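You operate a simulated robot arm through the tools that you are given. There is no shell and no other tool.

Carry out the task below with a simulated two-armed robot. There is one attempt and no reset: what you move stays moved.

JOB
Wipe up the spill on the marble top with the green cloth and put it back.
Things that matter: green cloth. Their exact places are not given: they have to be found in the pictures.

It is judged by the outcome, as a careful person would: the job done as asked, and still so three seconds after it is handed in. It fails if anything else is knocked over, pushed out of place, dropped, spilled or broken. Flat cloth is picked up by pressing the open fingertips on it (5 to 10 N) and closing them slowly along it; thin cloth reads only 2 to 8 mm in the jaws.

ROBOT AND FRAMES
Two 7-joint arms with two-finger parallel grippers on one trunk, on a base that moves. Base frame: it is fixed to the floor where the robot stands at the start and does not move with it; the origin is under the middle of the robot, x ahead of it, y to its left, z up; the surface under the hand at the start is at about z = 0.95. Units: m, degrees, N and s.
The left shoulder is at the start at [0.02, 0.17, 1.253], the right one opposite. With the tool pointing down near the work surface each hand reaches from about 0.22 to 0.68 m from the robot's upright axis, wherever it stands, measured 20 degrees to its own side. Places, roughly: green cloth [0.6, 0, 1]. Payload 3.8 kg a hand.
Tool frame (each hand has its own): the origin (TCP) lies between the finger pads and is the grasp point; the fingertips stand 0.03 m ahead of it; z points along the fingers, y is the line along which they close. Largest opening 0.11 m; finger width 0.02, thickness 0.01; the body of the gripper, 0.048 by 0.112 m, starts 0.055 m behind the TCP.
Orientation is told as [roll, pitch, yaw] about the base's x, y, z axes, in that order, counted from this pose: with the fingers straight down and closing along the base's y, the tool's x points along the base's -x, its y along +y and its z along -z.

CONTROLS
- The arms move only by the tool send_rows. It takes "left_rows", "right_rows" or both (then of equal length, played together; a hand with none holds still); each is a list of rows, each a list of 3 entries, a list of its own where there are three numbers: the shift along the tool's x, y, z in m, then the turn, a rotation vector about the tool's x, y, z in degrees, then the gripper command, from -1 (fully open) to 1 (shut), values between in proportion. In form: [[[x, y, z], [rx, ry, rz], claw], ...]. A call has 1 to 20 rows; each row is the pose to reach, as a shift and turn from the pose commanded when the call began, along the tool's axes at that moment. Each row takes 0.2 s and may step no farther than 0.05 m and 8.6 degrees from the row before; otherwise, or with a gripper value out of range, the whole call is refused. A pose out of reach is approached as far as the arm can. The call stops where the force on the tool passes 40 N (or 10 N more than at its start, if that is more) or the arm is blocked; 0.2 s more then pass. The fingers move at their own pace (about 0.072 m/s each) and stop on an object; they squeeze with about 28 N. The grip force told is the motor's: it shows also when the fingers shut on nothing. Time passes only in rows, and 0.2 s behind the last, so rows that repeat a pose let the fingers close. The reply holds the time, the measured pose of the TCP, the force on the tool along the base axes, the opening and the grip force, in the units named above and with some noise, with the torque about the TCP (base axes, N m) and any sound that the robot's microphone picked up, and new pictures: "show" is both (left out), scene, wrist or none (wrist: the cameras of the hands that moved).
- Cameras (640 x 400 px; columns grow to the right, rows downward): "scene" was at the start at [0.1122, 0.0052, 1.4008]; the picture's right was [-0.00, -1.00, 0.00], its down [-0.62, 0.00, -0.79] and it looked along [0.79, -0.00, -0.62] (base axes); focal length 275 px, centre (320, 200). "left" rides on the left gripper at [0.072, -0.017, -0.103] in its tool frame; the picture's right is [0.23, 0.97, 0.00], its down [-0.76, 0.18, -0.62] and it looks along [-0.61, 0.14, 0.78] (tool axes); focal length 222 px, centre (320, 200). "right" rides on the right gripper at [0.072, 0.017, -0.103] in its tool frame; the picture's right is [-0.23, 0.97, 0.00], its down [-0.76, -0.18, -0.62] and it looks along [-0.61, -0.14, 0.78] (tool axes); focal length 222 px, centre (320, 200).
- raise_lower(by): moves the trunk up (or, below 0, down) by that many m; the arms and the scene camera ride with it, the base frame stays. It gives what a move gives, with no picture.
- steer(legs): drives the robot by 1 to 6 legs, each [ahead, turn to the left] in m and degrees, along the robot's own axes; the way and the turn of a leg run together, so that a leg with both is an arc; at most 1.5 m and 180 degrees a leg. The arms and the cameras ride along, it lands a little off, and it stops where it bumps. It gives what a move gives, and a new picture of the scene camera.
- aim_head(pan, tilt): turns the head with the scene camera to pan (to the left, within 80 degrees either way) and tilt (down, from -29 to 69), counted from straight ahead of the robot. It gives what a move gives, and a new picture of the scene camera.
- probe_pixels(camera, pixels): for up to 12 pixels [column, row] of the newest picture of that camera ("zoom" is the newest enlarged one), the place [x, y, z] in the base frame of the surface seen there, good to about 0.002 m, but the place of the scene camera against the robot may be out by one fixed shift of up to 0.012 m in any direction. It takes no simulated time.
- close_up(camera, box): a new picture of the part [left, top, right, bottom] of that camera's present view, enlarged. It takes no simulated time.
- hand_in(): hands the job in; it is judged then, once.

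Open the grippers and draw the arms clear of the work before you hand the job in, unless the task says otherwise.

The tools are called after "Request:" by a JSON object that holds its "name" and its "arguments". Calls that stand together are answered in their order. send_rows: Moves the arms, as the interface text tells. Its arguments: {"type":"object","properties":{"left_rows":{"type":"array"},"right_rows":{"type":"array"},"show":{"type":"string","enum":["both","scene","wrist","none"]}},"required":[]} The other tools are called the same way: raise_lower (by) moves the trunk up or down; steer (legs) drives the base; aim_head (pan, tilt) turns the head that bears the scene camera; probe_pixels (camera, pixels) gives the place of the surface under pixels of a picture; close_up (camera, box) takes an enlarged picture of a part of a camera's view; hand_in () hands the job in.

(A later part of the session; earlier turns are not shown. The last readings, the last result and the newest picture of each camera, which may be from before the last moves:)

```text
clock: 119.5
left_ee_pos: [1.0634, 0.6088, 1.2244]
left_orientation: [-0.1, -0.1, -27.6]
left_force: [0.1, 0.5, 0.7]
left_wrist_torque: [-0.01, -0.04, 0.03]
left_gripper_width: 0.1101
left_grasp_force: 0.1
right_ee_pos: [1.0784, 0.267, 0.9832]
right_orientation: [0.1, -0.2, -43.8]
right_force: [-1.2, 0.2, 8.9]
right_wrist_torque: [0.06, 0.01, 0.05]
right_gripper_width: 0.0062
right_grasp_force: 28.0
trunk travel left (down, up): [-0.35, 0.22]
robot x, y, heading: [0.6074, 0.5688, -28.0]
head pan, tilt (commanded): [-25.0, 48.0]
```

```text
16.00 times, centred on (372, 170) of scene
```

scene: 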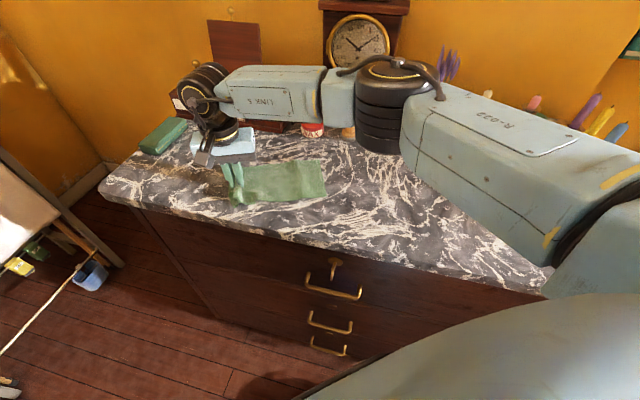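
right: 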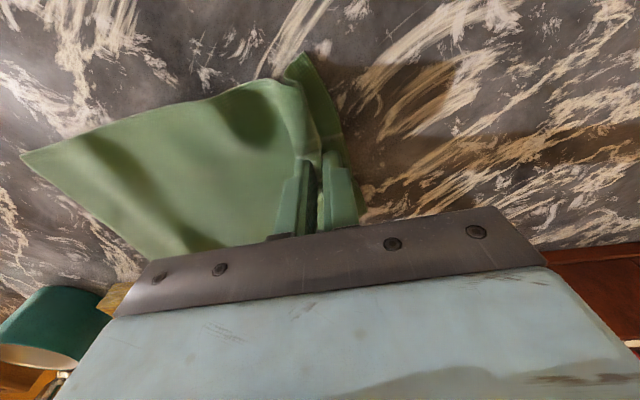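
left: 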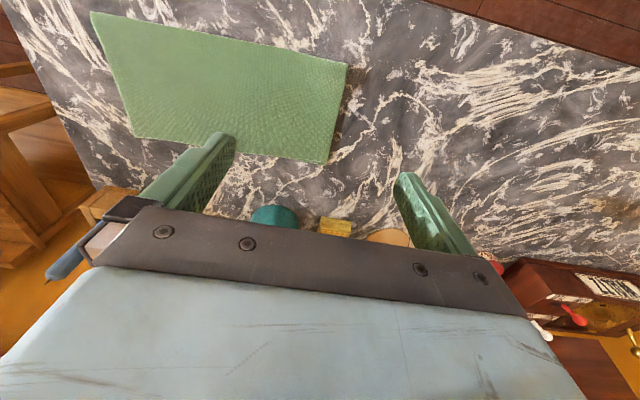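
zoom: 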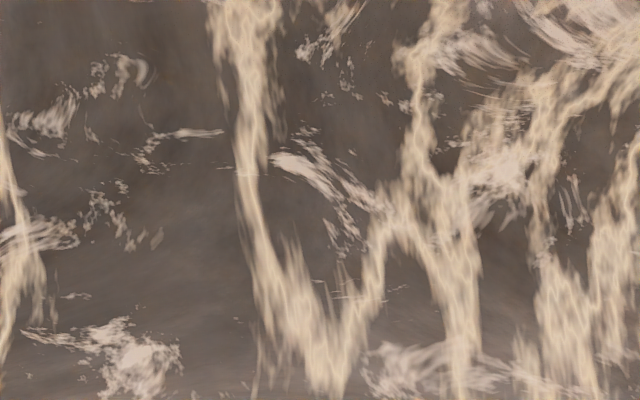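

The spot is now perfectly smooth, identical to the control patches: the spill is gone. Now I return the cloth: first release the left end by opening slowly under light pressure.

Request:
{"name": "send_rows", "arguments": {"right_rows": [[[0, 0, 0], [0, 0, 0], 0.9], [[0, 0, 0], [0, 0, 0], 0.82], [[0, 0, 0], [0, 0, 0], 0.74], [[0, 0, 0], [0, 0, 0], 0.66], [[0, 0, 0], [0, 0, 0], 0.58], [[0, 0, 0], [0, 0, 0], 0.5], [[0, 0, 0], [0, 0, 0], 0.42], [[0, 0, 0], [0, 0, 0], 0.34], [[0, 0, 0], [0, 0, 0], 0.26], [[0, 0, 0], [0, 0, 0], 0.18], [[0, 0, 0], [0, 0, 0], 0.1], [[0, 0, 0], [0, 0, 0], 0.04]], "show": "both"}}

Request:
{"name": "close_up", "arguments": {"camera": "scene", "box": [190, 120, 350, 215]}}

```text
clock: 122.1
left_ee_pos: [1.0636, 0.6079, 1.2226]
left_orientation: [0.0, -0.1, -27.6]
left_force: [0.0, -1.2, 0.4]
left_wrist_torque: [0.02, 0.0, 0.0]
left_gripper_width: 0.11
left_grasp_force: 0.1
right_ee_pos: [1.0767, 0.2663, 0.983]
right_orientation: [0.2, 0.0, -43.8]
right_force: [-2.7, -3.0, 13.3]
right_wrist_torque: [0.17, -0.14, 0.01]
right_gripper_width: 0.0496
right_grasp_force: 0.0
trunk travel left (down, up): [-0.35, 0.22]
robot x, y, heading: [0.6053, 0.5733, -27.8]
head pan, tilt (commanded): [-25.0, 48.0]
```

scene: 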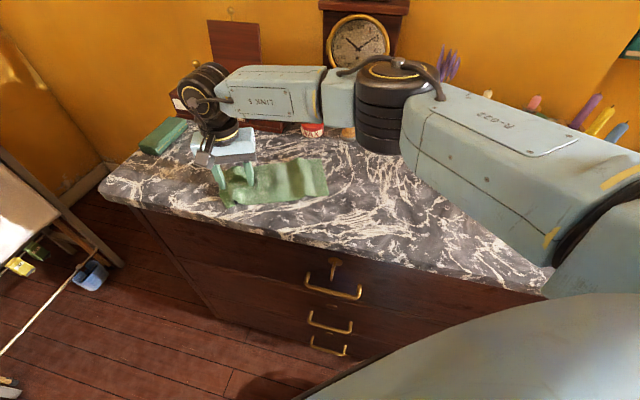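
right: 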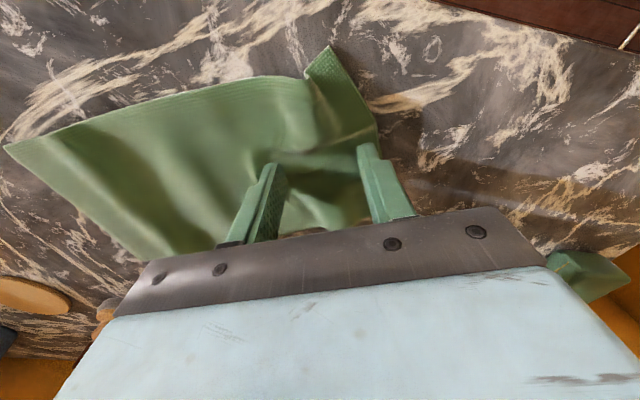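

```text
4.00 times, centred on (270, 168) of scene
```

zoom: 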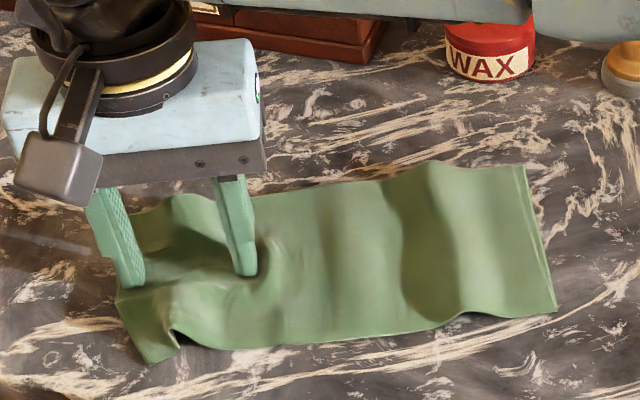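

The pinch is open. I lift the hand to z≈1.10 and turn the base back 20° right.

Request:
{"name": "send_rows", "arguments": {"right_rows": [[[0, 0, -0.01], [0, 0, 0], 0.09], [[0, 0, -0.03], [0, 0, 0], 0.09], [[0, 0, -0.07], [0, 0, 0], 0.09], [[0, 0, -0.12], [0, 0, 0], 0.09]], "show": "none"}}

Request:
{"name": "steer", "arguments": {"legs": [[0, -20]]}}

Request:
{"name": "aim_head", "arguments": {"pan": -15, "tilt": 47}}

Request:
{"name": "close_up", "arguments": {"camera": "scene", "box": [160, 130, 340, 245]}}

```text
clock: 123.1
left_ee_pos: [1.0631, 0.609, 1.2234]
left_orientation: [0.0, -0.1, -27.6]
left_force: [-0.5, 0.6, -0.1]
left_wrist_torque: [0.0, -0.01, 0.02]
left_gripper_width: 0.1102
left_grasp_force: 0.0
right_ee_pos: [1.0796, 0.2661, 1.1025]
right_orientation: [0.0, 0.1, -43.6]
right_force: [-0.3, 0.4, -0.2]
right_wrist_torque: [-0.01, 0.0, -0.01]
right_gripper_width: 0.0497
right_grasp_force: 0.1
trunk travel left (down, up): [-0.35, 0.22]
robot x, y, heading: [0.6086, 0.5702, -27.7]
head pan, tilt (commanded): [-25.0, 48.0]
```

```text
clock: 124.6
left_ee_pos: [1.0493, 0.4521, 1.2243]
left_orientation: [0.0, 0.0, -47.4]
left_force: [0.5, -1.1, 0.7]
left_wrist_torque: [0.04, -0.04, 0.01]
left_gripper_width: 0.1099
left_grasp_force: 0.1
right_ee_pos: [0.95, 0.1229, 1.1025]
right_orientation: [0.1, 0.0, -63.5]
right_force: [-0.6, 0.5, 0.3]
right_wrist_torque: [0.02, -0.02, 0.01]
right_gripper_width: 0.05
right_grasp_force: 0.0
trunk travel left (down, up): [-0.35, 0.22]
robot x, y, heading: [0.6077, 0.5708, -47.4]
head pan, tilt (commanded): [-25.0, 48.0]
```

scene: 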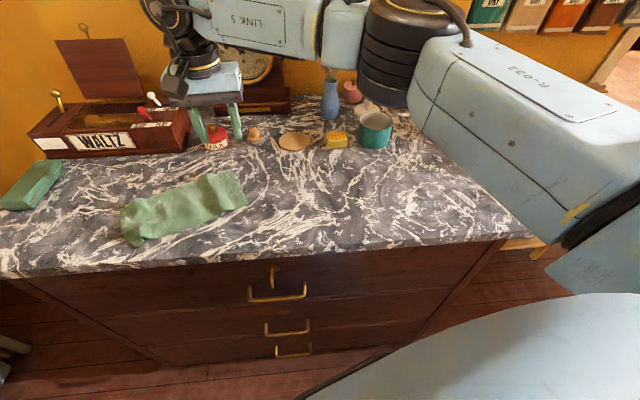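

```text
clock: 125.3
left_ee_pos: [1.0504, 0.4512, 1.2239]
left_orientation: [0.1, -0.1, -47.4]
left_force: [-0.8, -0.8, -0.9]
left_wrist_torque: [-0.01, 0.01, 0.0]
left_gripper_width: 0.11
left_grasp_force: 0.0
right_ee_pos: [0.9498, 0.1243, 1.1027]
right_orientation: [-0.1, 0.0, -63.4]
right_force: [-0.2, 0.0, 0.1]
right_wrist_torque: [-0.01, 0.02, 0.0]
right_gripper_width: 0.0502
right_grasp_force: 0.0
trunk travel left (down, up): [-0.35, 0.22]
robot x, y, heading: [0.6071, 0.572, -47.4]
head pan, tilt (commanded): [-15.0, 47.0]
```

scene: 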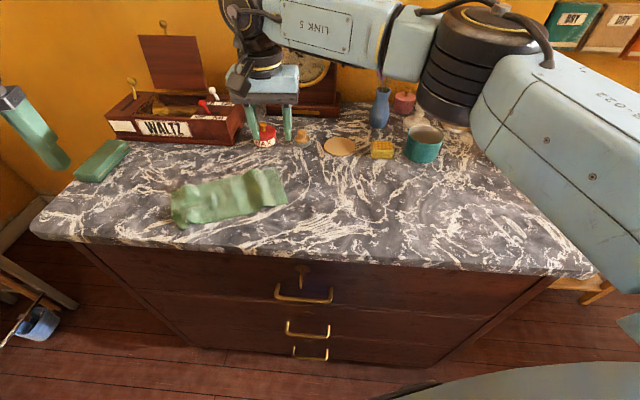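

```text
3.48 times, centred on (250, 188) of scene
```

zoom: 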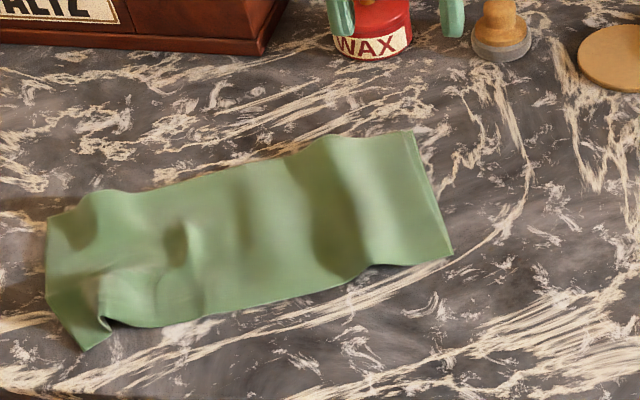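

The cloth's right end is at about (276,170)–(287,203). I probe its corners and axis.

Request:
{"name": "probe_pixels", "arguments": {"camera": "scene", "pixels": [[276, 171], [286, 202], [281, 187], [265, 190], [245, 195], [220, 200], [195, 205], [255, 175], [265, 207], [240, 213]]}}

```text
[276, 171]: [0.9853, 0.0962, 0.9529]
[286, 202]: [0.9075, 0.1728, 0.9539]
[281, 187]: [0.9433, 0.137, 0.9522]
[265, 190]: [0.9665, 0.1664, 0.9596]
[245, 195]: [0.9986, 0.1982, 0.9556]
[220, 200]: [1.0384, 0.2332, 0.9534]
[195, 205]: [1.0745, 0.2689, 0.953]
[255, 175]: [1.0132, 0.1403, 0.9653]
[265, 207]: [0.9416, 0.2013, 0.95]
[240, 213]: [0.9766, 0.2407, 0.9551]
```

I place the hand 4 cm inside the right end at (0.975, 0.162), turned to the 45° axis, where a small ridge already helps gripping, and descend to just above.

Request:
{"name": "send_rows", "arguments": {"right_rows": [[[0.0076, 0.0131, 0], [0, 0, -6.2], 0.09], [[0.0152, 0.0262, 0], [0, 0, -12.4], 0.09], [[0.0228, 0.0394, 0], [0, 0, -18.4], 0.09], [[0.0228, 0.0394, 0.045], [0, 0, -18.4], 0.09], [[0.0228, 0.0394, 0.085], [0, 0, -18.4], 0.09], [[0.0228, 0.0394, 0.111], [0, 0, -18.4], 0.09]], "show": "both"}}

Request:
{"name": "close_up", "arguments": {"camera": "scene", "box": [180, 130, 330, 225]}}

```text
clock: 126.7
left_ee_pos: [1.0501, 0.4508, 1.2237]
left_orientation: [0.1, -0.1, -47.4]
left_force: [-0.7, -0.4, -0.4]
left_wrist_torque: [0.01, 0.01, -0.03]
left_gripper_width: 0.1102
left_grasp_force: 0.1
right_ee_pos: [0.9747, 0.1621, 0.9914]
right_orientation: [-0.1, -0.1, -45.1]
right_force: [-0.5, 0.6, 0.6]
right_wrist_torque: [0.0, -0.02, -0.01]
right_gripper_width: 0.0501
right_grasp_force: 0.1
trunk travel left (down, up): [-0.35, 0.22]
robot x, y, heading: [0.6056, 0.5723, -47.2]
head pan, tilt (commanded): [-15.0, 47.0]
```

scene: 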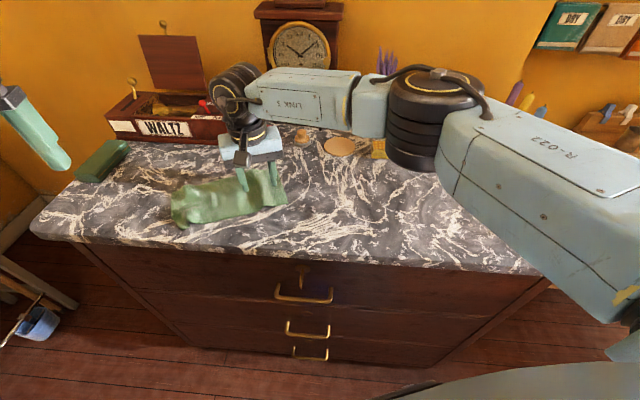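
right: 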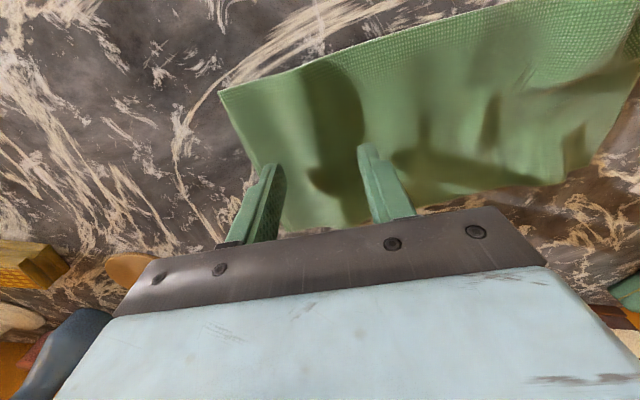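

```text
4.21 times, centred on (255, 178) of scene
```

zoom: 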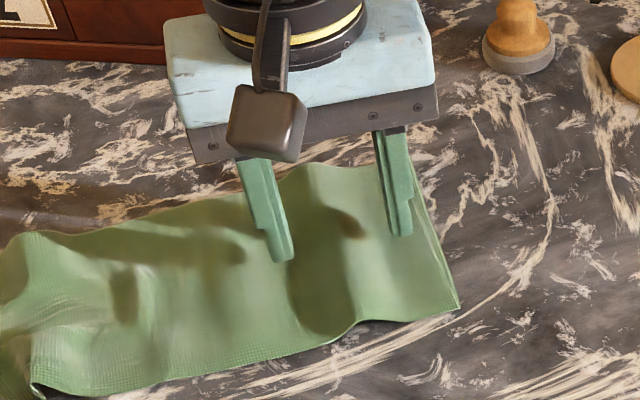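

Placement is good: the ridge lies between the fingers. I press down in small steps.

Request:
{"name": "send_rows", "arguments": {"right_rows": [[[0, 0, 0.004], [0, 0, 0], 0.09], [[0, 0, 0.007], [0, 0, 0], 0.09], [[0, 0, 0.0085], [0, 0, 0], 0.09], [[0, 0, 0.0095], [0, 0, 0], 0.09]], "show": "none"}}

```text
clock: 127.7
left_ee_pos: [1.0499, 0.4512, 1.2229]
left_orientation: [0.0, -0.1, -47.5]
left_force: [0.2, -0.1, 0.0]
left_wrist_torque: [0.04, 0.01, 0.03]
left_gripper_width: 0.1097
left_grasp_force: 0.1
right_ee_pos: [0.9745, 0.1623, 0.9832]
right_orientation: [0.1, 0.0, -45.0]
right_force: [-0.8, 0.4, 1.8]
right_wrist_torque: [-0.07, 0.04, -0.01]
right_gripper_width: 0.0502
right_grasp_force: 0.2
trunk travel left (down, up): [-0.35, 0.22]
robot x, y, heading: [0.6055, 0.5696, -47.5]
head pan, tilt (commanded): [-15.0, 47.0]
```

Contact is starting (1.8 N). I press about 0.8 mm more and close slowly.

Request:
{"name": "send_rows", "arguments": {"right_rows": [[[0, 0, 0.0008], [0, 0, 0], 0.09], [[0, 0, 0.001], [0, 0, 0], 0.15], [[0, 0, 0.001], [0, 0, 0], 0.21], [[0, 0, 0.001], [0, 0, 0], 0.27], [[0, 0, 0.0009], [0, 0, 0], 0.33], [[0, 0, 0.0007], [0, 0, 0], 0.39], [[0, 0, 0.0005], [0, 0, 0], 0.45], [[0, 0, 0.0004], [0, 0, 0], 0.51], [[0, 0, 0.0003], [0, 0, 0], 0.57], [[0, 0, 0.0003], [0, 0, 0], 0.63], [[0, 0, 0.0003], [0, 0, 0], 0.69], [[0, 0, 0.0003], [0, 0, 0], 0.75], [[0, 0, 0.0003], [0, 0, 0], 0.81], [[0, 0, 0.0003], [0, 0, 0], 0.87], [[0, 0, 0.0003], [0, 0, 0], 0.93], [[0, 0, 0.0003], [0, 0, 0], 1], [[0, 0, 0.0003], [0, 0, 0], 1], [[0, 0, 0.0003], [0, 0, 0], 1]], "show": "both"}}

Request:
{"name": "close_up", "arguments": {"camera": "scene", "box": [160, 130, 320, 240]}}

```text
clock: 131.5
left_ee_pos: [1.0508, 0.4522, 1.2223]
left_orientation: [0.0, -0.1, -47.4]
left_force: [0.3, 0.1, -0.4]
left_wrist_torque: [-0.01, 0.01, -0.01]
left_gripper_width: 0.1101
left_grasp_force: 0.2
right_ee_pos: [0.9752, 0.1627, 0.983]
right_orientation: [-0.1, 0.1, -45.1]
right_force: [0.0, 0.8, 0.7]
right_wrist_torque: [0.01, -0.01, 0.04]
right_gripper_width: 0.0059
right_grasp_force: 28.1
trunk travel left (down, up): [-0.35, 0.22]
robot x, y, heading: [0.6061, 0.5697, -47.5]
head pan, tilt (commanded): [-15.0, 47.0]
```

scene: 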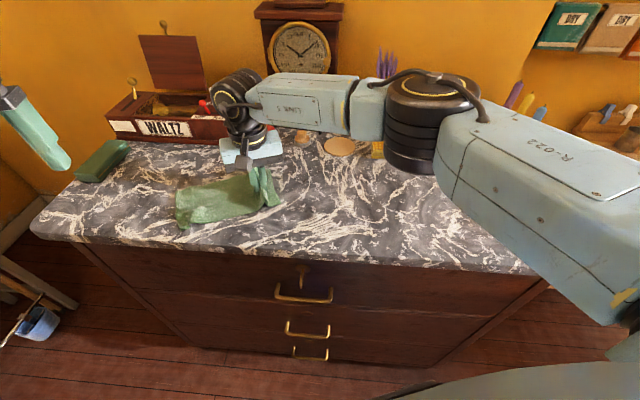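
right: 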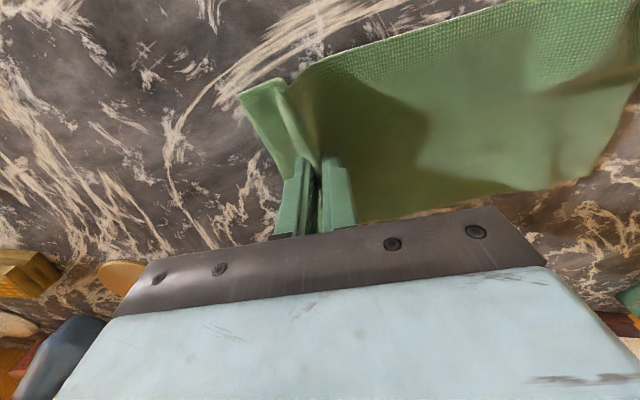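

```text
3.64 times, centred on (240, 185) of scene
```

zoom: 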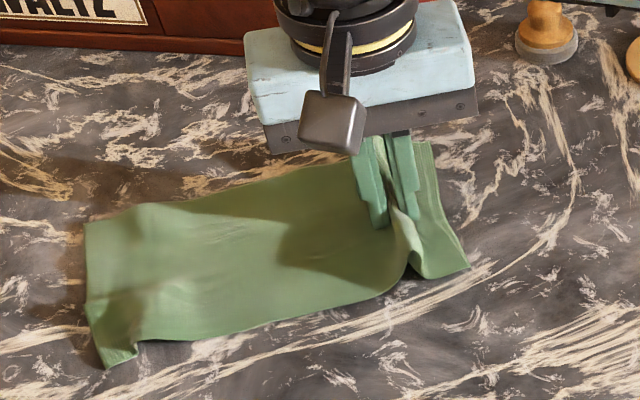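

Gripped (5.9 mm). I drag the cloth home: first onto its home line at (0.80, 0.12), then along it to (0.62, 0.036), turning the hand back to the home axis.

Request:
{"name": "send_rows", "arguments": {"right_rows": [[[0.0117, -0.0188, 0], [0, 0, 1.1], 1], [[0.0234, -0.0375, 0], [0, 0, 2.2], 1], [[0.0351, -0.0563, 0], [0, 0, 3.3], 1], [[0.0468, -0.075, 0], [0, 0, 4.4], 1], [[0.0584, -0.0938, 0], [0, 0, 5.5], 1], [[0.0701, -0.1125, 0], [0, 0, 6.6], 1], [[0.0818, -0.1313, 0], [0, 0, 7.7], 1], [[0.0935, -0.15, 0], [0, 0, 8.8], 1], [[0.1007, -0.171, -0.0002], [0, 0, 9.9], 1], [[0.108, -0.192, -0.0003], [0, 0, 11], 1], [[0.1152, -0.2131, -0.0004], [0, 0, 12.1], 1], [[0.1224, -0.2341, -0.0005], [0, 0, 13.2], 1], [[0.1297, -0.2551, -0.0006], [0, 0, 14.3], 1], [[0.1369, -0.2761, -0.0007], [0, 0, 15.4], 1], [[0.1441, -0.2972, -0.0008], [0, 0, 16.5], 1], [[0.1514, -0.3182, -0.0009], [0, 0, 17.6], 1], [[0.1586, -0.3392, -0.001], [0, 0, 18.9], 1]], "show": "both"}}

Request:
{"name": "close_up", "arguments": {"camera": "scene", "box": [320, 150, 490, 255]}}

```text
clock: 135.1
left_ee_pos: [1.0503, 0.4526, 1.2231]
left_orientation: [0.0, -0.2, -47.5]
left_force: [0.3, 0.3, -1.0]
left_wrist_torque: [-0.02, 0.01, 0.04]
left_gripper_width: 0.1099
left_grasp_force: 0.0
right_ee_pos: [0.6218, 0.0386, 0.982]
right_orientation: [-0.1, 0.1, -64.0]
right_force: [0.2, 0.3, 3.8]
right_wrist_torque: [0.01, -0.05, -0.04]
right_gripper_width: 0.0059
right_grasp_force: 28.0
trunk travel left (down, up): [-0.35, 0.22]
robot x, y, heading: [0.6087, 0.5726, -47.0]
head pan, tilt (commanded): [-15.0, 47.0]
```

scene: 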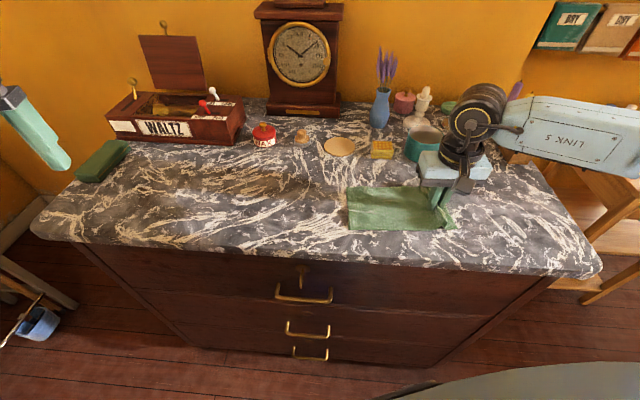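
right: 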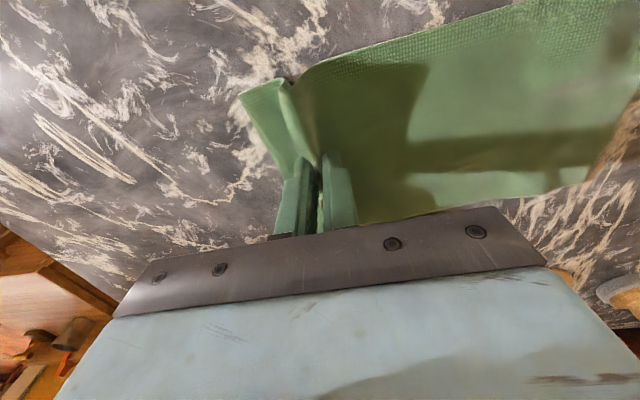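

```text
3.76 times, centred on (405, 202) of scene
```

zoom: 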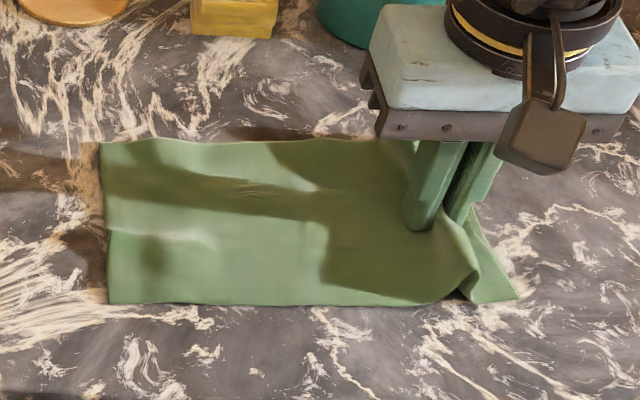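

The cloth is straight and flat again. I probe its left end corners to compute the last drag.

Request:
{"name": "probe_pixels", "arguments": {"camera": "scene", "pixels": [[348, 189], [350, 229], [349, 209], [380, 189], [380, 229], [410, 229], [440, 229], [400, 205]]}}

```text
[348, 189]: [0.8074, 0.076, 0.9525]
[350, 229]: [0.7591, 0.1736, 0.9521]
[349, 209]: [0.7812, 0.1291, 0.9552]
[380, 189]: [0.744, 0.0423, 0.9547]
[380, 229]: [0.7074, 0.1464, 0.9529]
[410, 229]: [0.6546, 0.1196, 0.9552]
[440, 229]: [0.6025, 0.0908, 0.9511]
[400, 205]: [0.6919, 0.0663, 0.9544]
```

The axis is at ≈28°, left end 0.13 m from home and ≈0.8 cm to my side. I drag the remaining 0.137 m along the axis, trending slightly away from me.

Request:
{"name": "send_rows", "arguments": {"right_rows": [[[-0.002, -0.014, 0], [0, 0, 0], 1], [[-0.004, -0.031, 0], [0, 0, 0], 1], [[-0.005, -0.049, 0], [0, 0, 0], 1], [[-0.006, -0.067, 0], [0, 0, 0], 1], [[-0.0065, -0.085, 0], [0, 0, 0], 1], [[-0.007, -0.103, 0], [0, 0, 0], 1], [[-0.0075, -0.121, 0], [0, 0, 0], 1], [[-0.0077, -0.137, 0], [0, 0, 0], 1]], "show": "both"}}

Request:
{"name": "aim_head", "arguments": {"pan": -30, "tilt": 50}}

Request:
{"name": "close_up", "arguments": {"camera": "scene", "box": [335, 120, 475, 205]}}

```text
clock: 136.9
left_ee_pos: [1.0506, 0.4529, 1.2225]
left_orientation: [-0.1, -0.1, -47.5]
left_force: [-0.2, 1.0, 0.0]
left_wrist_torque: [0.02, -0.01, 0.01]
left_gripper_width: 0.1099
left_grasp_force: 0.0
right_ee_pos: [0.5018, -0.0321, 0.9815]
right_orientation: [0.0, -0.1, -64.0]
right_force: [1.4, 0.8, 6.3]
right_wrist_torque: [0.07, 0.01, 0.01]
right_gripper_width: 0.0059
right_grasp_force: 27.7
trunk travel left (down, up): [-0.35, 0.22]
robot x, y, heading: [0.6049, 0.5729, -47.5]
head pan, tilt (commanded): [-15.0, 47.0]
```

scene: 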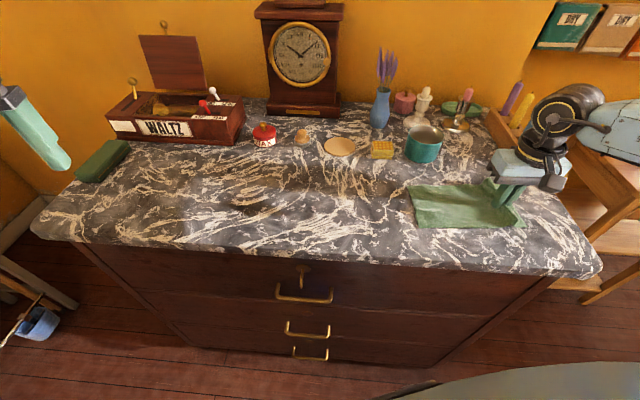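
right: 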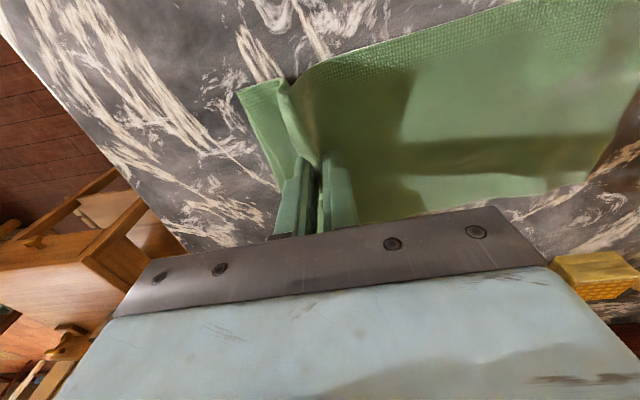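

```text
clock: 137.7
left_ee_pos: [1.0508, 0.4529, 1.2225]
left_orientation: [0.0, -0.2, -47.4]
left_force: [-0.3, -0.5, -0.1]
left_wrist_torque: [-0.02, 0.01, -0.03]
left_gripper_width: 0.11
left_grasp_force: 0.1
right_ee_pos: [0.5032, -0.0313, 0.9825]
right_orientation: [0.0, -0.1, -64.0]
right_force: [0.9, -0.4, 9.1]
right_wrist_torque: [-0.02, 0.04, 0.02]
right_gripper_width: 0.0059
right_grasp_force: 28.0
trunk travel left (down, up): [-0.35, 0.22]
robot x, y, heading: [0.6049, 0.5721, -47.2]
head pan, tilt (commanded): [-30.0, 50.0]
```

scene: 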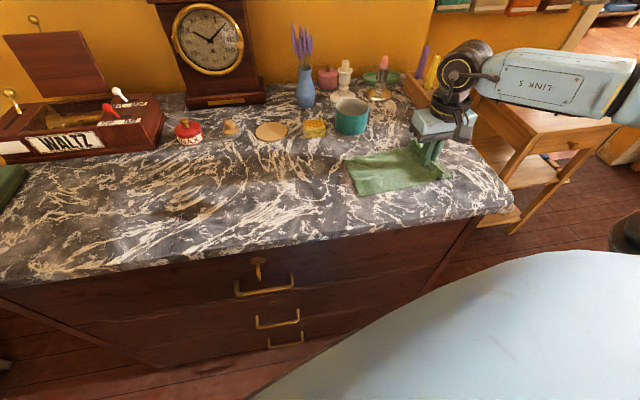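

```text
4.57 times, centred on (405, 162) of scene
```

zoom: 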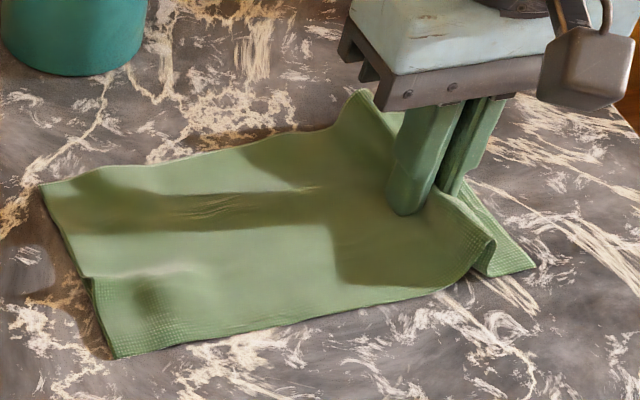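

I probe the cloth's left end to compare with its home corners A(0.643–0.648, 0.111–0.118), B(0.689–0.697, 0.007).

Request:
{"name": "probe_pixels", "arguments": {"camera": "scene", "pixels": [[347, 163], [359, 195], [353, 179], [345, 162], [360, 197], [380, 192], [420, 186]]}}

```text
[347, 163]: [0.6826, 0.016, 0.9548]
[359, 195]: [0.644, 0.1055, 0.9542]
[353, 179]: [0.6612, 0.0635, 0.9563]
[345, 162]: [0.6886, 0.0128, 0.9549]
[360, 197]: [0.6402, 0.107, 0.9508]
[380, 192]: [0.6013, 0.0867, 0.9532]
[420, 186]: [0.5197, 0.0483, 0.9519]
```

The left end is within ≈0.7 cm of home. I open the fingers slowly under light pressure to spread the ridge toward the right end.

Request:
{"name": "send_rows", "arguments": {"right_rows": [[[0, 0, 0], [0, 0, 0], 0.9], [[0, 0, 0], [0, 0, 0], 0.82], [[0, 0, 0], [0, 0, 0], 0.74], [[0, 0, 0], [0, 0, 0], 0.66], [[0, 0, 0], [0, 0, 0], 0.58], [[0, 0, 0], [0, 0, 0], 0.5], [[0, 0, 0], [0, 0, 0], 0.42], [[0, 0, 0], [0, 0, 0], 0.34], [[0, 0, 0], [0, 0, 0], 0.26], [[0, 0, 0], [0, 0, 0], 0.18], [[0, 0, 0], [0, 0, 0], 0.1], [[0, 0, 0], [0, 0, 0], 0.02]], "show": "both"}}

Request:
{"name": "close_up", "arguments": {"camera": "scene", "box": [335, 120, 475, 205]}}

Request:
{"name": "probe_pixels", "arguments": {"camera": "scene", "pixels": [[455, 180], [459, 178], [428, 146], [359, 195], [347, 163]]}}

```text
clock: 140.3
left_ee_pos: [1.0511, 0.4524, 1.2236]
left_orientation: [-0.1, -0.1, -47.3]
left_force: [0.5, 0.3, -0.3]
left_wrist_torque: [0.0, 0.02, 0.0]
left_gripper_width: 0.1099
left_grasp_force: 0.1
right_ee_pos: [0.5019, -0.0309, 0.9821]
right_orientation: [0.1, 0.1, -63.9]
right_force: [1.5, 1.1, 11.5]
right_wrist_torque: [-0.02, 0.05, -0.02]
right_gripper_width: 0.0502
right_grasp_force: 0.1
trunk travel left (down, up): [-0.35, 0.22]
robot x, y, heading: [0.6069, 0.5743, -47.3]
head pan, tilt (commanded): [-30.0, 50.0]
```

scene: 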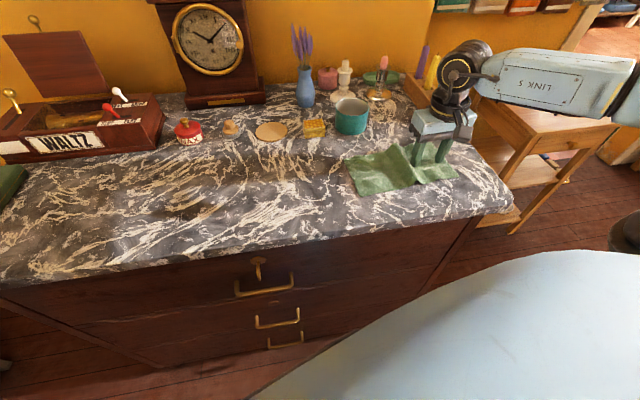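
right: 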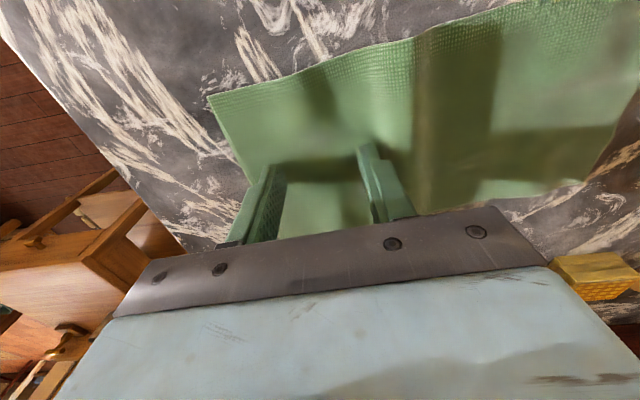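

```text
4.57 times, centred on (405, 162) of scene
```

zoom: 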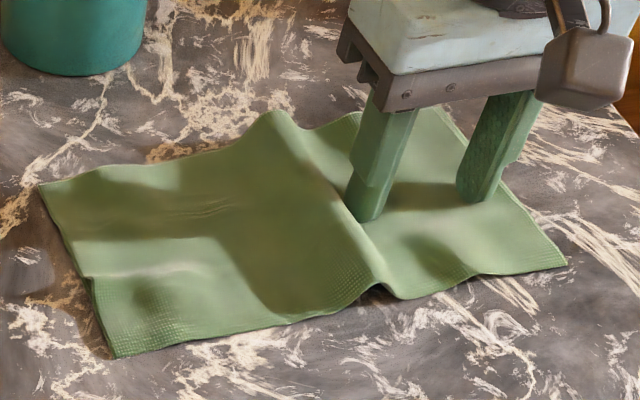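

```text
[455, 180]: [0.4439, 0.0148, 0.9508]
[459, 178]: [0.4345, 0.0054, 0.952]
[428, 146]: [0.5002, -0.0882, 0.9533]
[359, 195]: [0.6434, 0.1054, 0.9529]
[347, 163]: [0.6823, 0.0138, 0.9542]
```

As before, a ridge remains left of the fingers. I probe the right-end corners with the wrist camera to plan the smoothing stroke.

Request:
{"name": "probe_pixels", "arguments": {"camera": "right", "pixels": [[211, 98], [240, 165], [225, 130], [412, 40], [430, 150]]}}

```text
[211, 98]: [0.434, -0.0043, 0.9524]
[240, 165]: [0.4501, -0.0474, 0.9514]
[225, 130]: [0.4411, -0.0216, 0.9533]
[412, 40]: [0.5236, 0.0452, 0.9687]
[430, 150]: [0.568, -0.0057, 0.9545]
```

The right end needs ≈1 cm outward, ≈1.4 cm toward me and about +4° of turn. I slide the pressed fingers accordingly, then lift off.

Request:
{"name": "send_rows", "arguments": {"right_rows": [[[0.0, -0.004, 0], [0, 0, 0], 0.02], [[0.0, -0.008, 0], [0, 0, 0], 0.02], [[0.003, -0.01, 0], [0, 0, -1], 0.02], [[0.006, -0.01, 0], [0, 0, -2], 0.02], [[0.009, -0.01, 0], [0, 0, -3], 0.02], [[0.012, -0.01, 0], [0, 0, -4], 0.02], [[0.014, -0.01, 0], [0, 0, -4], 0.02], [[0.014, -0.01, 0], [0, 0, -4], 0.02]], "show": "both"}}

Request:
{"name": "close_up", "arguments": {"camera": "scene", "box": [335, 120, 475, 205]}}

Request:
{"name": "probe_pixels", "arguments": {"camera": "right", "pixels": [[211, 98], [240, 165], [225, 130], [412, 40], [430, 150]]}}

```text
clock: 142.1
left_ee_pos: [1.0505, 0.4515, 1.2234]
left_orientation: [0.0, -0.1, -47.4]
left_force: [0.2, 0.2, 0.0]
left_wrist_torque: [0.02, -0.03, 0.0]
left_gripper_width: 0.1101
left_grasp_force: 0.1
right_ee_pos: [0.488, -0.022, 0.982]
right_orientation: [0.0, 0.0, -60.0]
right_force: [0.3, 0.8, 1.9]
right_wrist_torque: [-0.02, 0.0, -0.01]
right_gripper_width: 0.0536
right_grasp_force: 0.1
trunk travel left (down, up): [-0.35, 0.22]
robot x, y, heading: [0.605, 0.5718, -47.3]
head pan, tilt (commanded): [-30.0, 50.0]
```

scene: 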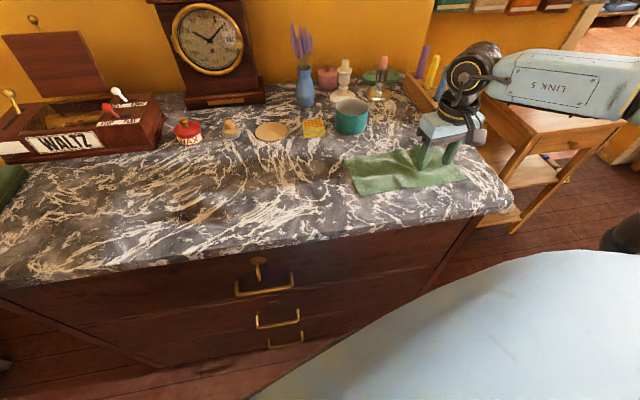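
right: 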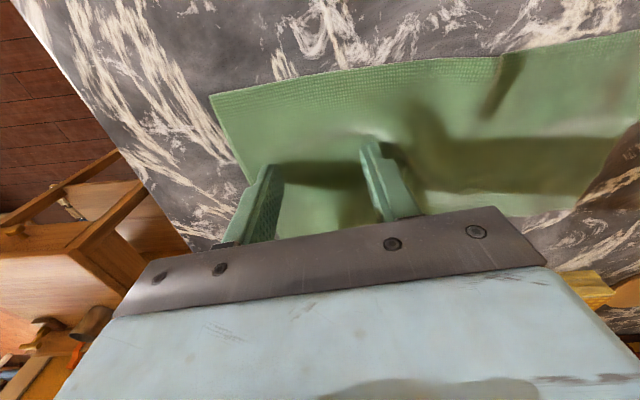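

```text
4.57 times, centred on (405, 162) of scene
```

zoom: 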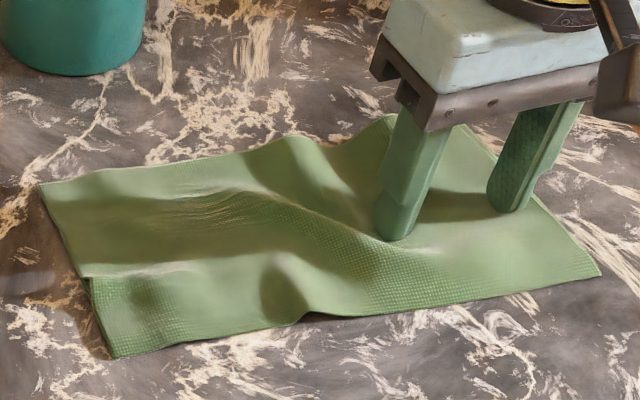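

```text
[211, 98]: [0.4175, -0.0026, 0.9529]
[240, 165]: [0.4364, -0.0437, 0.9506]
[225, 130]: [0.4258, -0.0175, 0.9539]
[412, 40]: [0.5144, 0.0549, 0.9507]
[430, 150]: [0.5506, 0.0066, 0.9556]
```

The right end is about home now; a diagonal wave remains. I lift off and then look at the whole cloth.

Request:
{"name": "send_rows", "arguments": {"right_rows": [[[0, 0, -0.01], [0, 0, 0], 0.02], [[0, 0, -0.03], [0, 0, 0], 0.02], [[0, 0, -0.07], [0, 0, 0], 0.02]], "show": "both"}}

Request:
{"name": "close_up", "arguments": {"camera": "scene", "box": [335, 120, 475, 205]}}

Request:
{"name": "probe_pixels", "arguments": {"camera": "scene", "pixels": [[347, 163], [359, 195], [463, 178], [436, 147], [400, 152], [410, 183], [395, 175], [380, 170], [425, 150], [434, 149]]}}

```text
clock: 142.9
left_ee_pos: [1.0502, 0.4532, 1.2237]
left_orientation: [0.0, 0.0, -47.4]
left_force: [0.5, -0.7, 0.1]
left_wrist_torque: [-0.07, -0.03, 0.0]
left_gripper_width: 0.1101
left_grasp_force: 0.0
right_ee_pos: [0.4905, -0.0248, 1.0532]
right_orientation: [0.0, 0.1, -60.0]
right_force: [-0.4, 0.0, 0.4]
right_wrist_torque: [-0.02, 0.03, -0.02]
right_gripper_width: 0.0541
right_grasp_force: 0.1
trunk travel left (down, up): [-0.35, 0.22]
robot x, y, heading: [0.6111, 0.573, -47.6]
head pan, tilt (commanded): [-30.0, 50.0]
```

scene: 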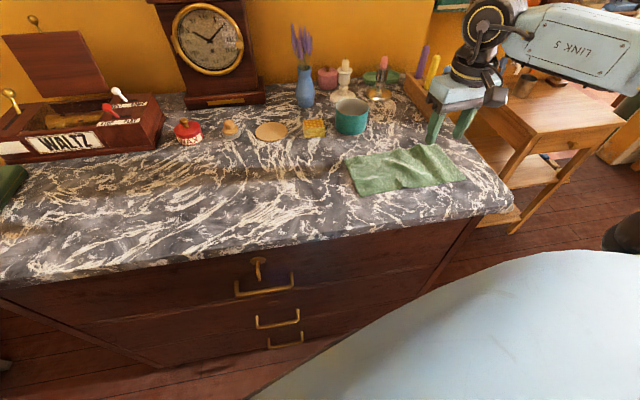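
right: 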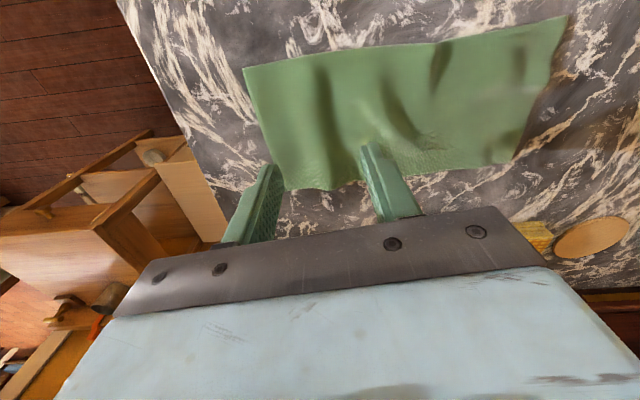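

```text
4.57 times, centred on (405, 162) of scene
```

zoom: 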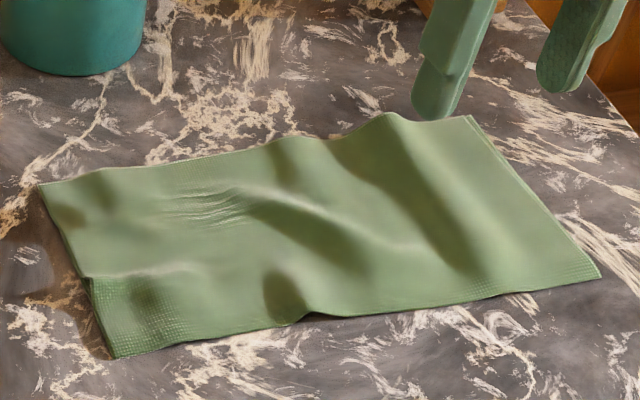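

```text
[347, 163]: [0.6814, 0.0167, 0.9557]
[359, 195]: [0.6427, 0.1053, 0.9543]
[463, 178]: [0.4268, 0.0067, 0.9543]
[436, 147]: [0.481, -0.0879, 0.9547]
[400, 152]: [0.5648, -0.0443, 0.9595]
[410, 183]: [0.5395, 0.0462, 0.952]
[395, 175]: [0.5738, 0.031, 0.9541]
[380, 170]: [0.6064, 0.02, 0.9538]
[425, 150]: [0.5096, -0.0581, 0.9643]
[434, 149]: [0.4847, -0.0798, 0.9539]
```

All corners are within ≈1 cm of home; only mild waves remain. I smooth it by pressing on the left part and sliding ≈0.8 cm outward: first I move the hand above the left part.

Request:
{"name": "send_rows", "arguments": {"right_rows": [[[-0.003, 0.04, 0], [0, 0, 1], 0.02], [[-0.006, 0.08, 0], [0, 0, 2], 0.02], [[-0.009, 0.12, 0], [0, 0, 3], 0.02], [[-0.0114, 0.1574, 0], [0, 0, 4], 0.02], [[-0.0114, 0.1574, 0.035], [0, 0, 4], 0.02], [[-0.0114, 0.1574, 0.06], [0, 0, 4], 0.02], [[-0.0114, 0.1574, 0.066], [0, 0, 4], 0.02]], "show": "both"}}

Request:
{"name": "close_up", "arguments": {"camera": "scene", "box": [325, 110, 475, 205]}}

```text
clock: 144.5
left_ee_pos: [1.0491, 0.4522, 1.2227]
left_orientation: [-0.1, -0.2, -47.5]
left_force: [-0.5, -0.3, -0.5]
left_wrist_torque: [0.03, -0.05, 0.01]
left_gripper_width: 0.11
left_grasp_force: 0.1
right_ee_pos: [0.6302, 0.0445, 0.9871]
right_orientation: [-0.1, 0.0, -64.0]
right_force: [0.2, -0.1, -0.3]
right_wrist_torque: [-0.04, 0.02, 0.01]
right_gripper_width: 0.0537
right_grasp_force: 0.0
trunk travel left (down, up): [-0.35, 0.22]
robot x, y, heading: [0.6037, 0.5763, -47.6]
head pan, tilt (commanded): [-30.0, 50.0]
```

scene: 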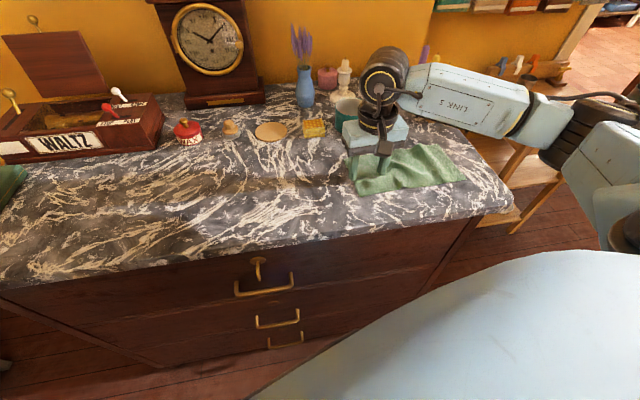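
right: 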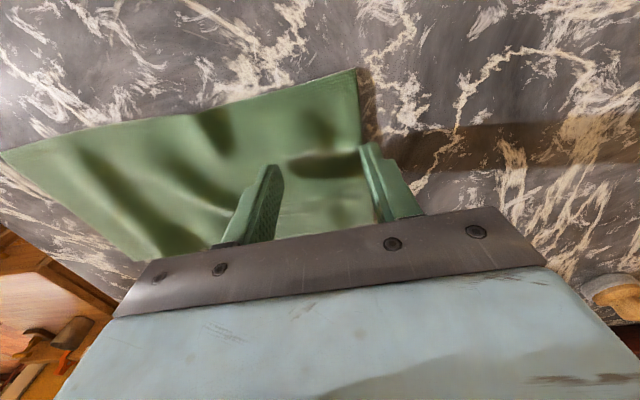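

```text
4.21 times, centred on (400, 158) of scene
```

zoom: 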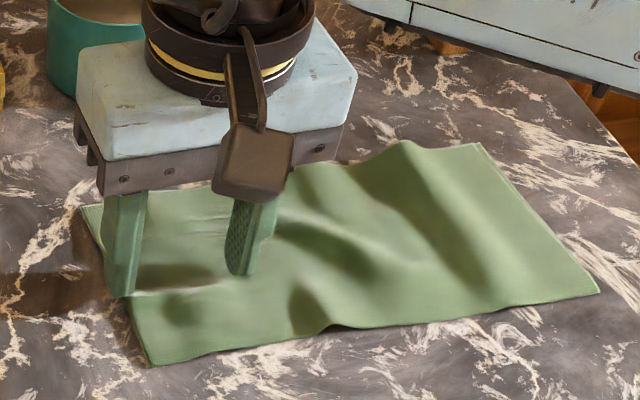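

The outer finger sits at the very edge, so I shift 1.2 cm inward before pressing.

Request:
{"name": "send_rows", "arguments": {"right_rows": [[[0, -0.012, 0], [0, 0, 0], 0.02], [[0, -0.012, 0.002], [0, 0, 0], 0.02], [[0, -0.012, 0.004], [0, 0, 0], 0.02], [[0, -0.012, 0.0045], [0, 0, 0], 0.02]], "show": "none"}}

```text
clock: 145.5
left_ee_pos: [1.0508, 0.4529, 1.2237]
left_orientation: [-0.2, -0.1, -47.3]
left_force: [0.0, 1.0, 0.0]
left_wrist_torque: [0.01, 0.05, -0.02]
left_gripper_width: 0.11
left_grasp_force: 0.1
right_ee_pos: [0.6208, 0.0406, 0.9823]
right_orientation: [0.1, -0.2, -64.1]
right_force: [-1.2, -1.4, 10.3]
right_wrist_torque: [0.08, -0.21, -0.03]
right_gripper_width: 0.0535
right_grasp_force: 0.1
trunk travel left (down, up): [-0.35, 0.22]
robot x, y, heading: [0.6097, 0.5703, -47.6]
head pan, tilt (commanded): [-30.0, 50.0]
```

10 N of pressure. I slide 1 cm outward along the cloth's axis to take out the waves.

Request:
{"name": "send_rows", "arguments": {"right_rows": [[[0, 0.003, 0], [0, 0, 0], 0.02], [[-0.001, 0.006, 0], [0, 0, 0], 0.02], [[-0.002, 0.009, 0], [0, 0, 0], 0.02], [[-0.002, 0.01, 0], [0, 0, 0], 0.02]], "show": "both"}}

Request:
{"name": "close_up", "arguments": {"camera": "scene", "box": [325, 110, 475, 205]}}

Request:
{"name": "probe_pixels", "arguments": {"camera": "scene", "pixels": [[359, 195], [357, 196], [345, 163], [463, 178], [437, 145]]}}

```text
clock: 146.5
left_ee_pos: [1.0498, 0.4515, 1.2241]
left_orientation: [0.0, -0.1, -47.4]
left_force: [0.1, 0.0, 0.0]
left_wrist_torque: [0.02, 0.0, -0.01]
left_gripper_width: 0.1101
left_grasp_force: 0.0
right_ee_pos: [0.6288, 0.043, 0.9833]
right_orientation: [0.1, -0.1, -64.1]
right_force: [-3.5, -0.4, 8.1]
right_wrist_torque: [0.09, -0.13, 0.02]
right_gripper_width: 0.0527
right_grasp_force: 0.1
trunk travel left (down, up): [-0.35, 0.22]
robot x, y, heading: [0.6055, 0.5702, -47.2]
head pan, tilt (commanded): [-30.0, 50.0]
```

scene: 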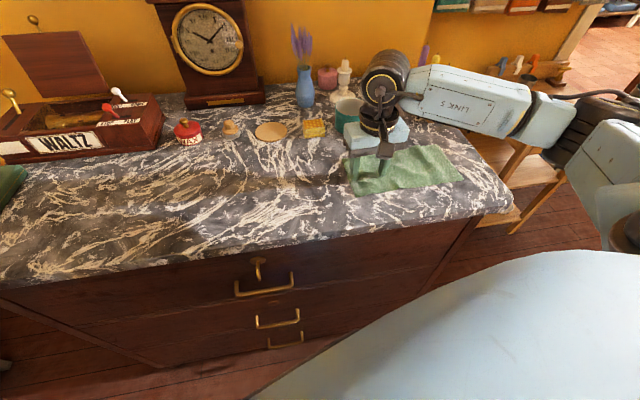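
right: 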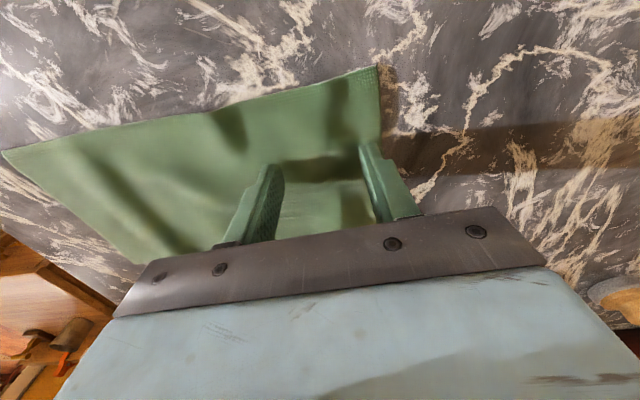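

```text
4.21 times, centred on (400, 158) of scene
```

zoom: 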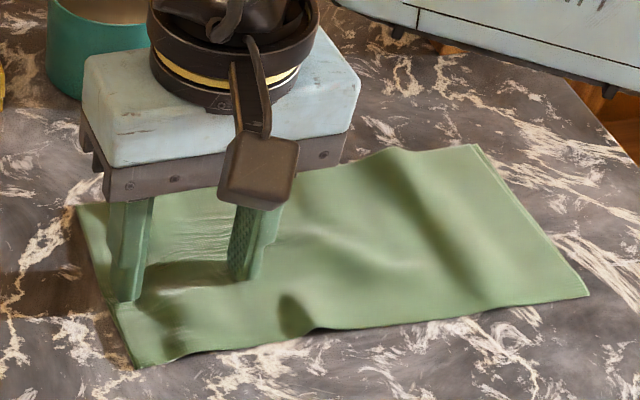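

```text
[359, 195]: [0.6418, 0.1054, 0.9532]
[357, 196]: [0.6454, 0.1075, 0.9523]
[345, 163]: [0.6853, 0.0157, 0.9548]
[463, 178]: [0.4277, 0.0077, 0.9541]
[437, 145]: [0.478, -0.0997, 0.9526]
```

The cloth is flatter and in place. I lift the hand straight up and then check the final layout.

Request:
{"name": "send_rows", "arguments": {"right_rows": [[[0, 0, -0.01], [0, 0, 0], 0.02], [[0, 0, -0.03], [0, 0, 0], 0.02], [[0, 0, -0.07], [0, 0, 0], 0.0], [[0.01, 0, -0.11], [0, 0, 0], -0.2], [[0.03, -0.01, -0.15], [0, 0, 0], -0.4], [[0.06, -0.03, -0.18], [0, 0, 0], -0.6], [[0.09, -0.06, -0.2], [0, 0, 0], -0.8], [[0.12, -0.09, -0.22], [0, 0, 0], -1], [[0.15, -0.12, -0.23], [0, 0, 0], -1]], "show": "both"}}

Request:
{"name": "close_up", "arguments": {"camera": "scene", "box": [325, 120, 475, 215]}}

Request:
{"name": "probe_pixels", "arguments": {"camera": "scene", "pixels": [[345, 160], [357, 195], [461, 178], [436, 145], [400, 155], [410, 183], [380, 170], [425, 155]]}}

```text
clock: 148.5
left_ee_pos: [1.0484, 0.4533, 1.2238]
left_orientation: [0.0, -0.2, -47.4]
left_force: [-0.7, 1.3, -0.5]
left_wrist_torque: [-0.03, -0.05, 0.01]
left_gripper_width: 0.11
left_grasp_force: 0.0
right_ee_pos: [0.4518, 0.1289, 1.2158]
right_orientation: [0.1, -0.1, -63.8]
right_force: [-0.6, -0.1, 1.7]
right_wrist_torque: [-0.03, 0.0, -0.06]
right_gripper_width: 0.11
right_grasp_force: 0.0
trunk travel left (down, up): [-0.35, 0.22]
robot x, y, heading: [0.6024, 0.5741, -47.5]
head pan, tilt (commanded): [-30.0, 50.0]
```

scene: 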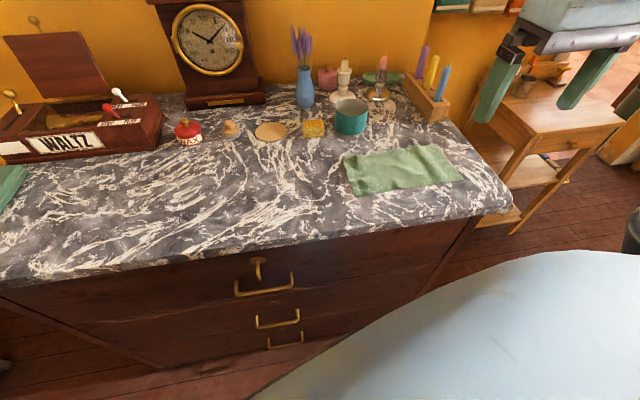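
right: 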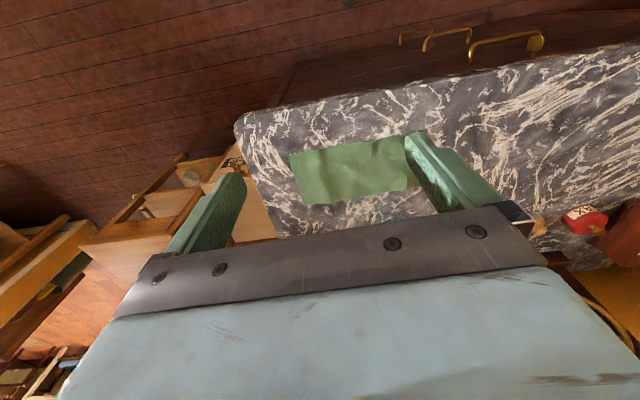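

```text
4.21 times, centred on (400, 168) of scene
```

zoom: 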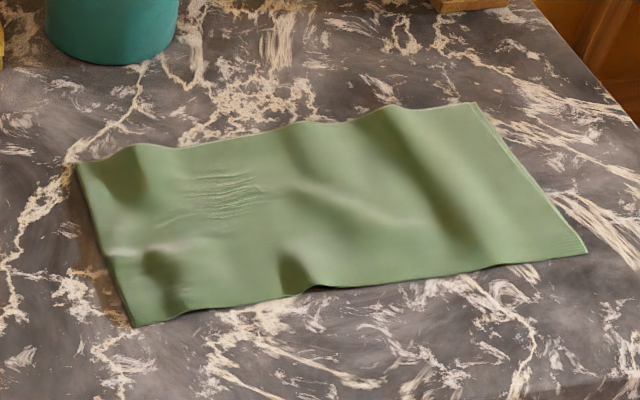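

```text
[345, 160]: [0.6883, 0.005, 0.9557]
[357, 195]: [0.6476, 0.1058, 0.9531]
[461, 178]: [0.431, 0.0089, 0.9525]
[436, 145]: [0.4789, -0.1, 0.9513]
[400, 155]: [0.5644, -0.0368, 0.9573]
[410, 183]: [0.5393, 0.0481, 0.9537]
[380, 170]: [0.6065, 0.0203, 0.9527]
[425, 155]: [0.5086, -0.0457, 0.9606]
```

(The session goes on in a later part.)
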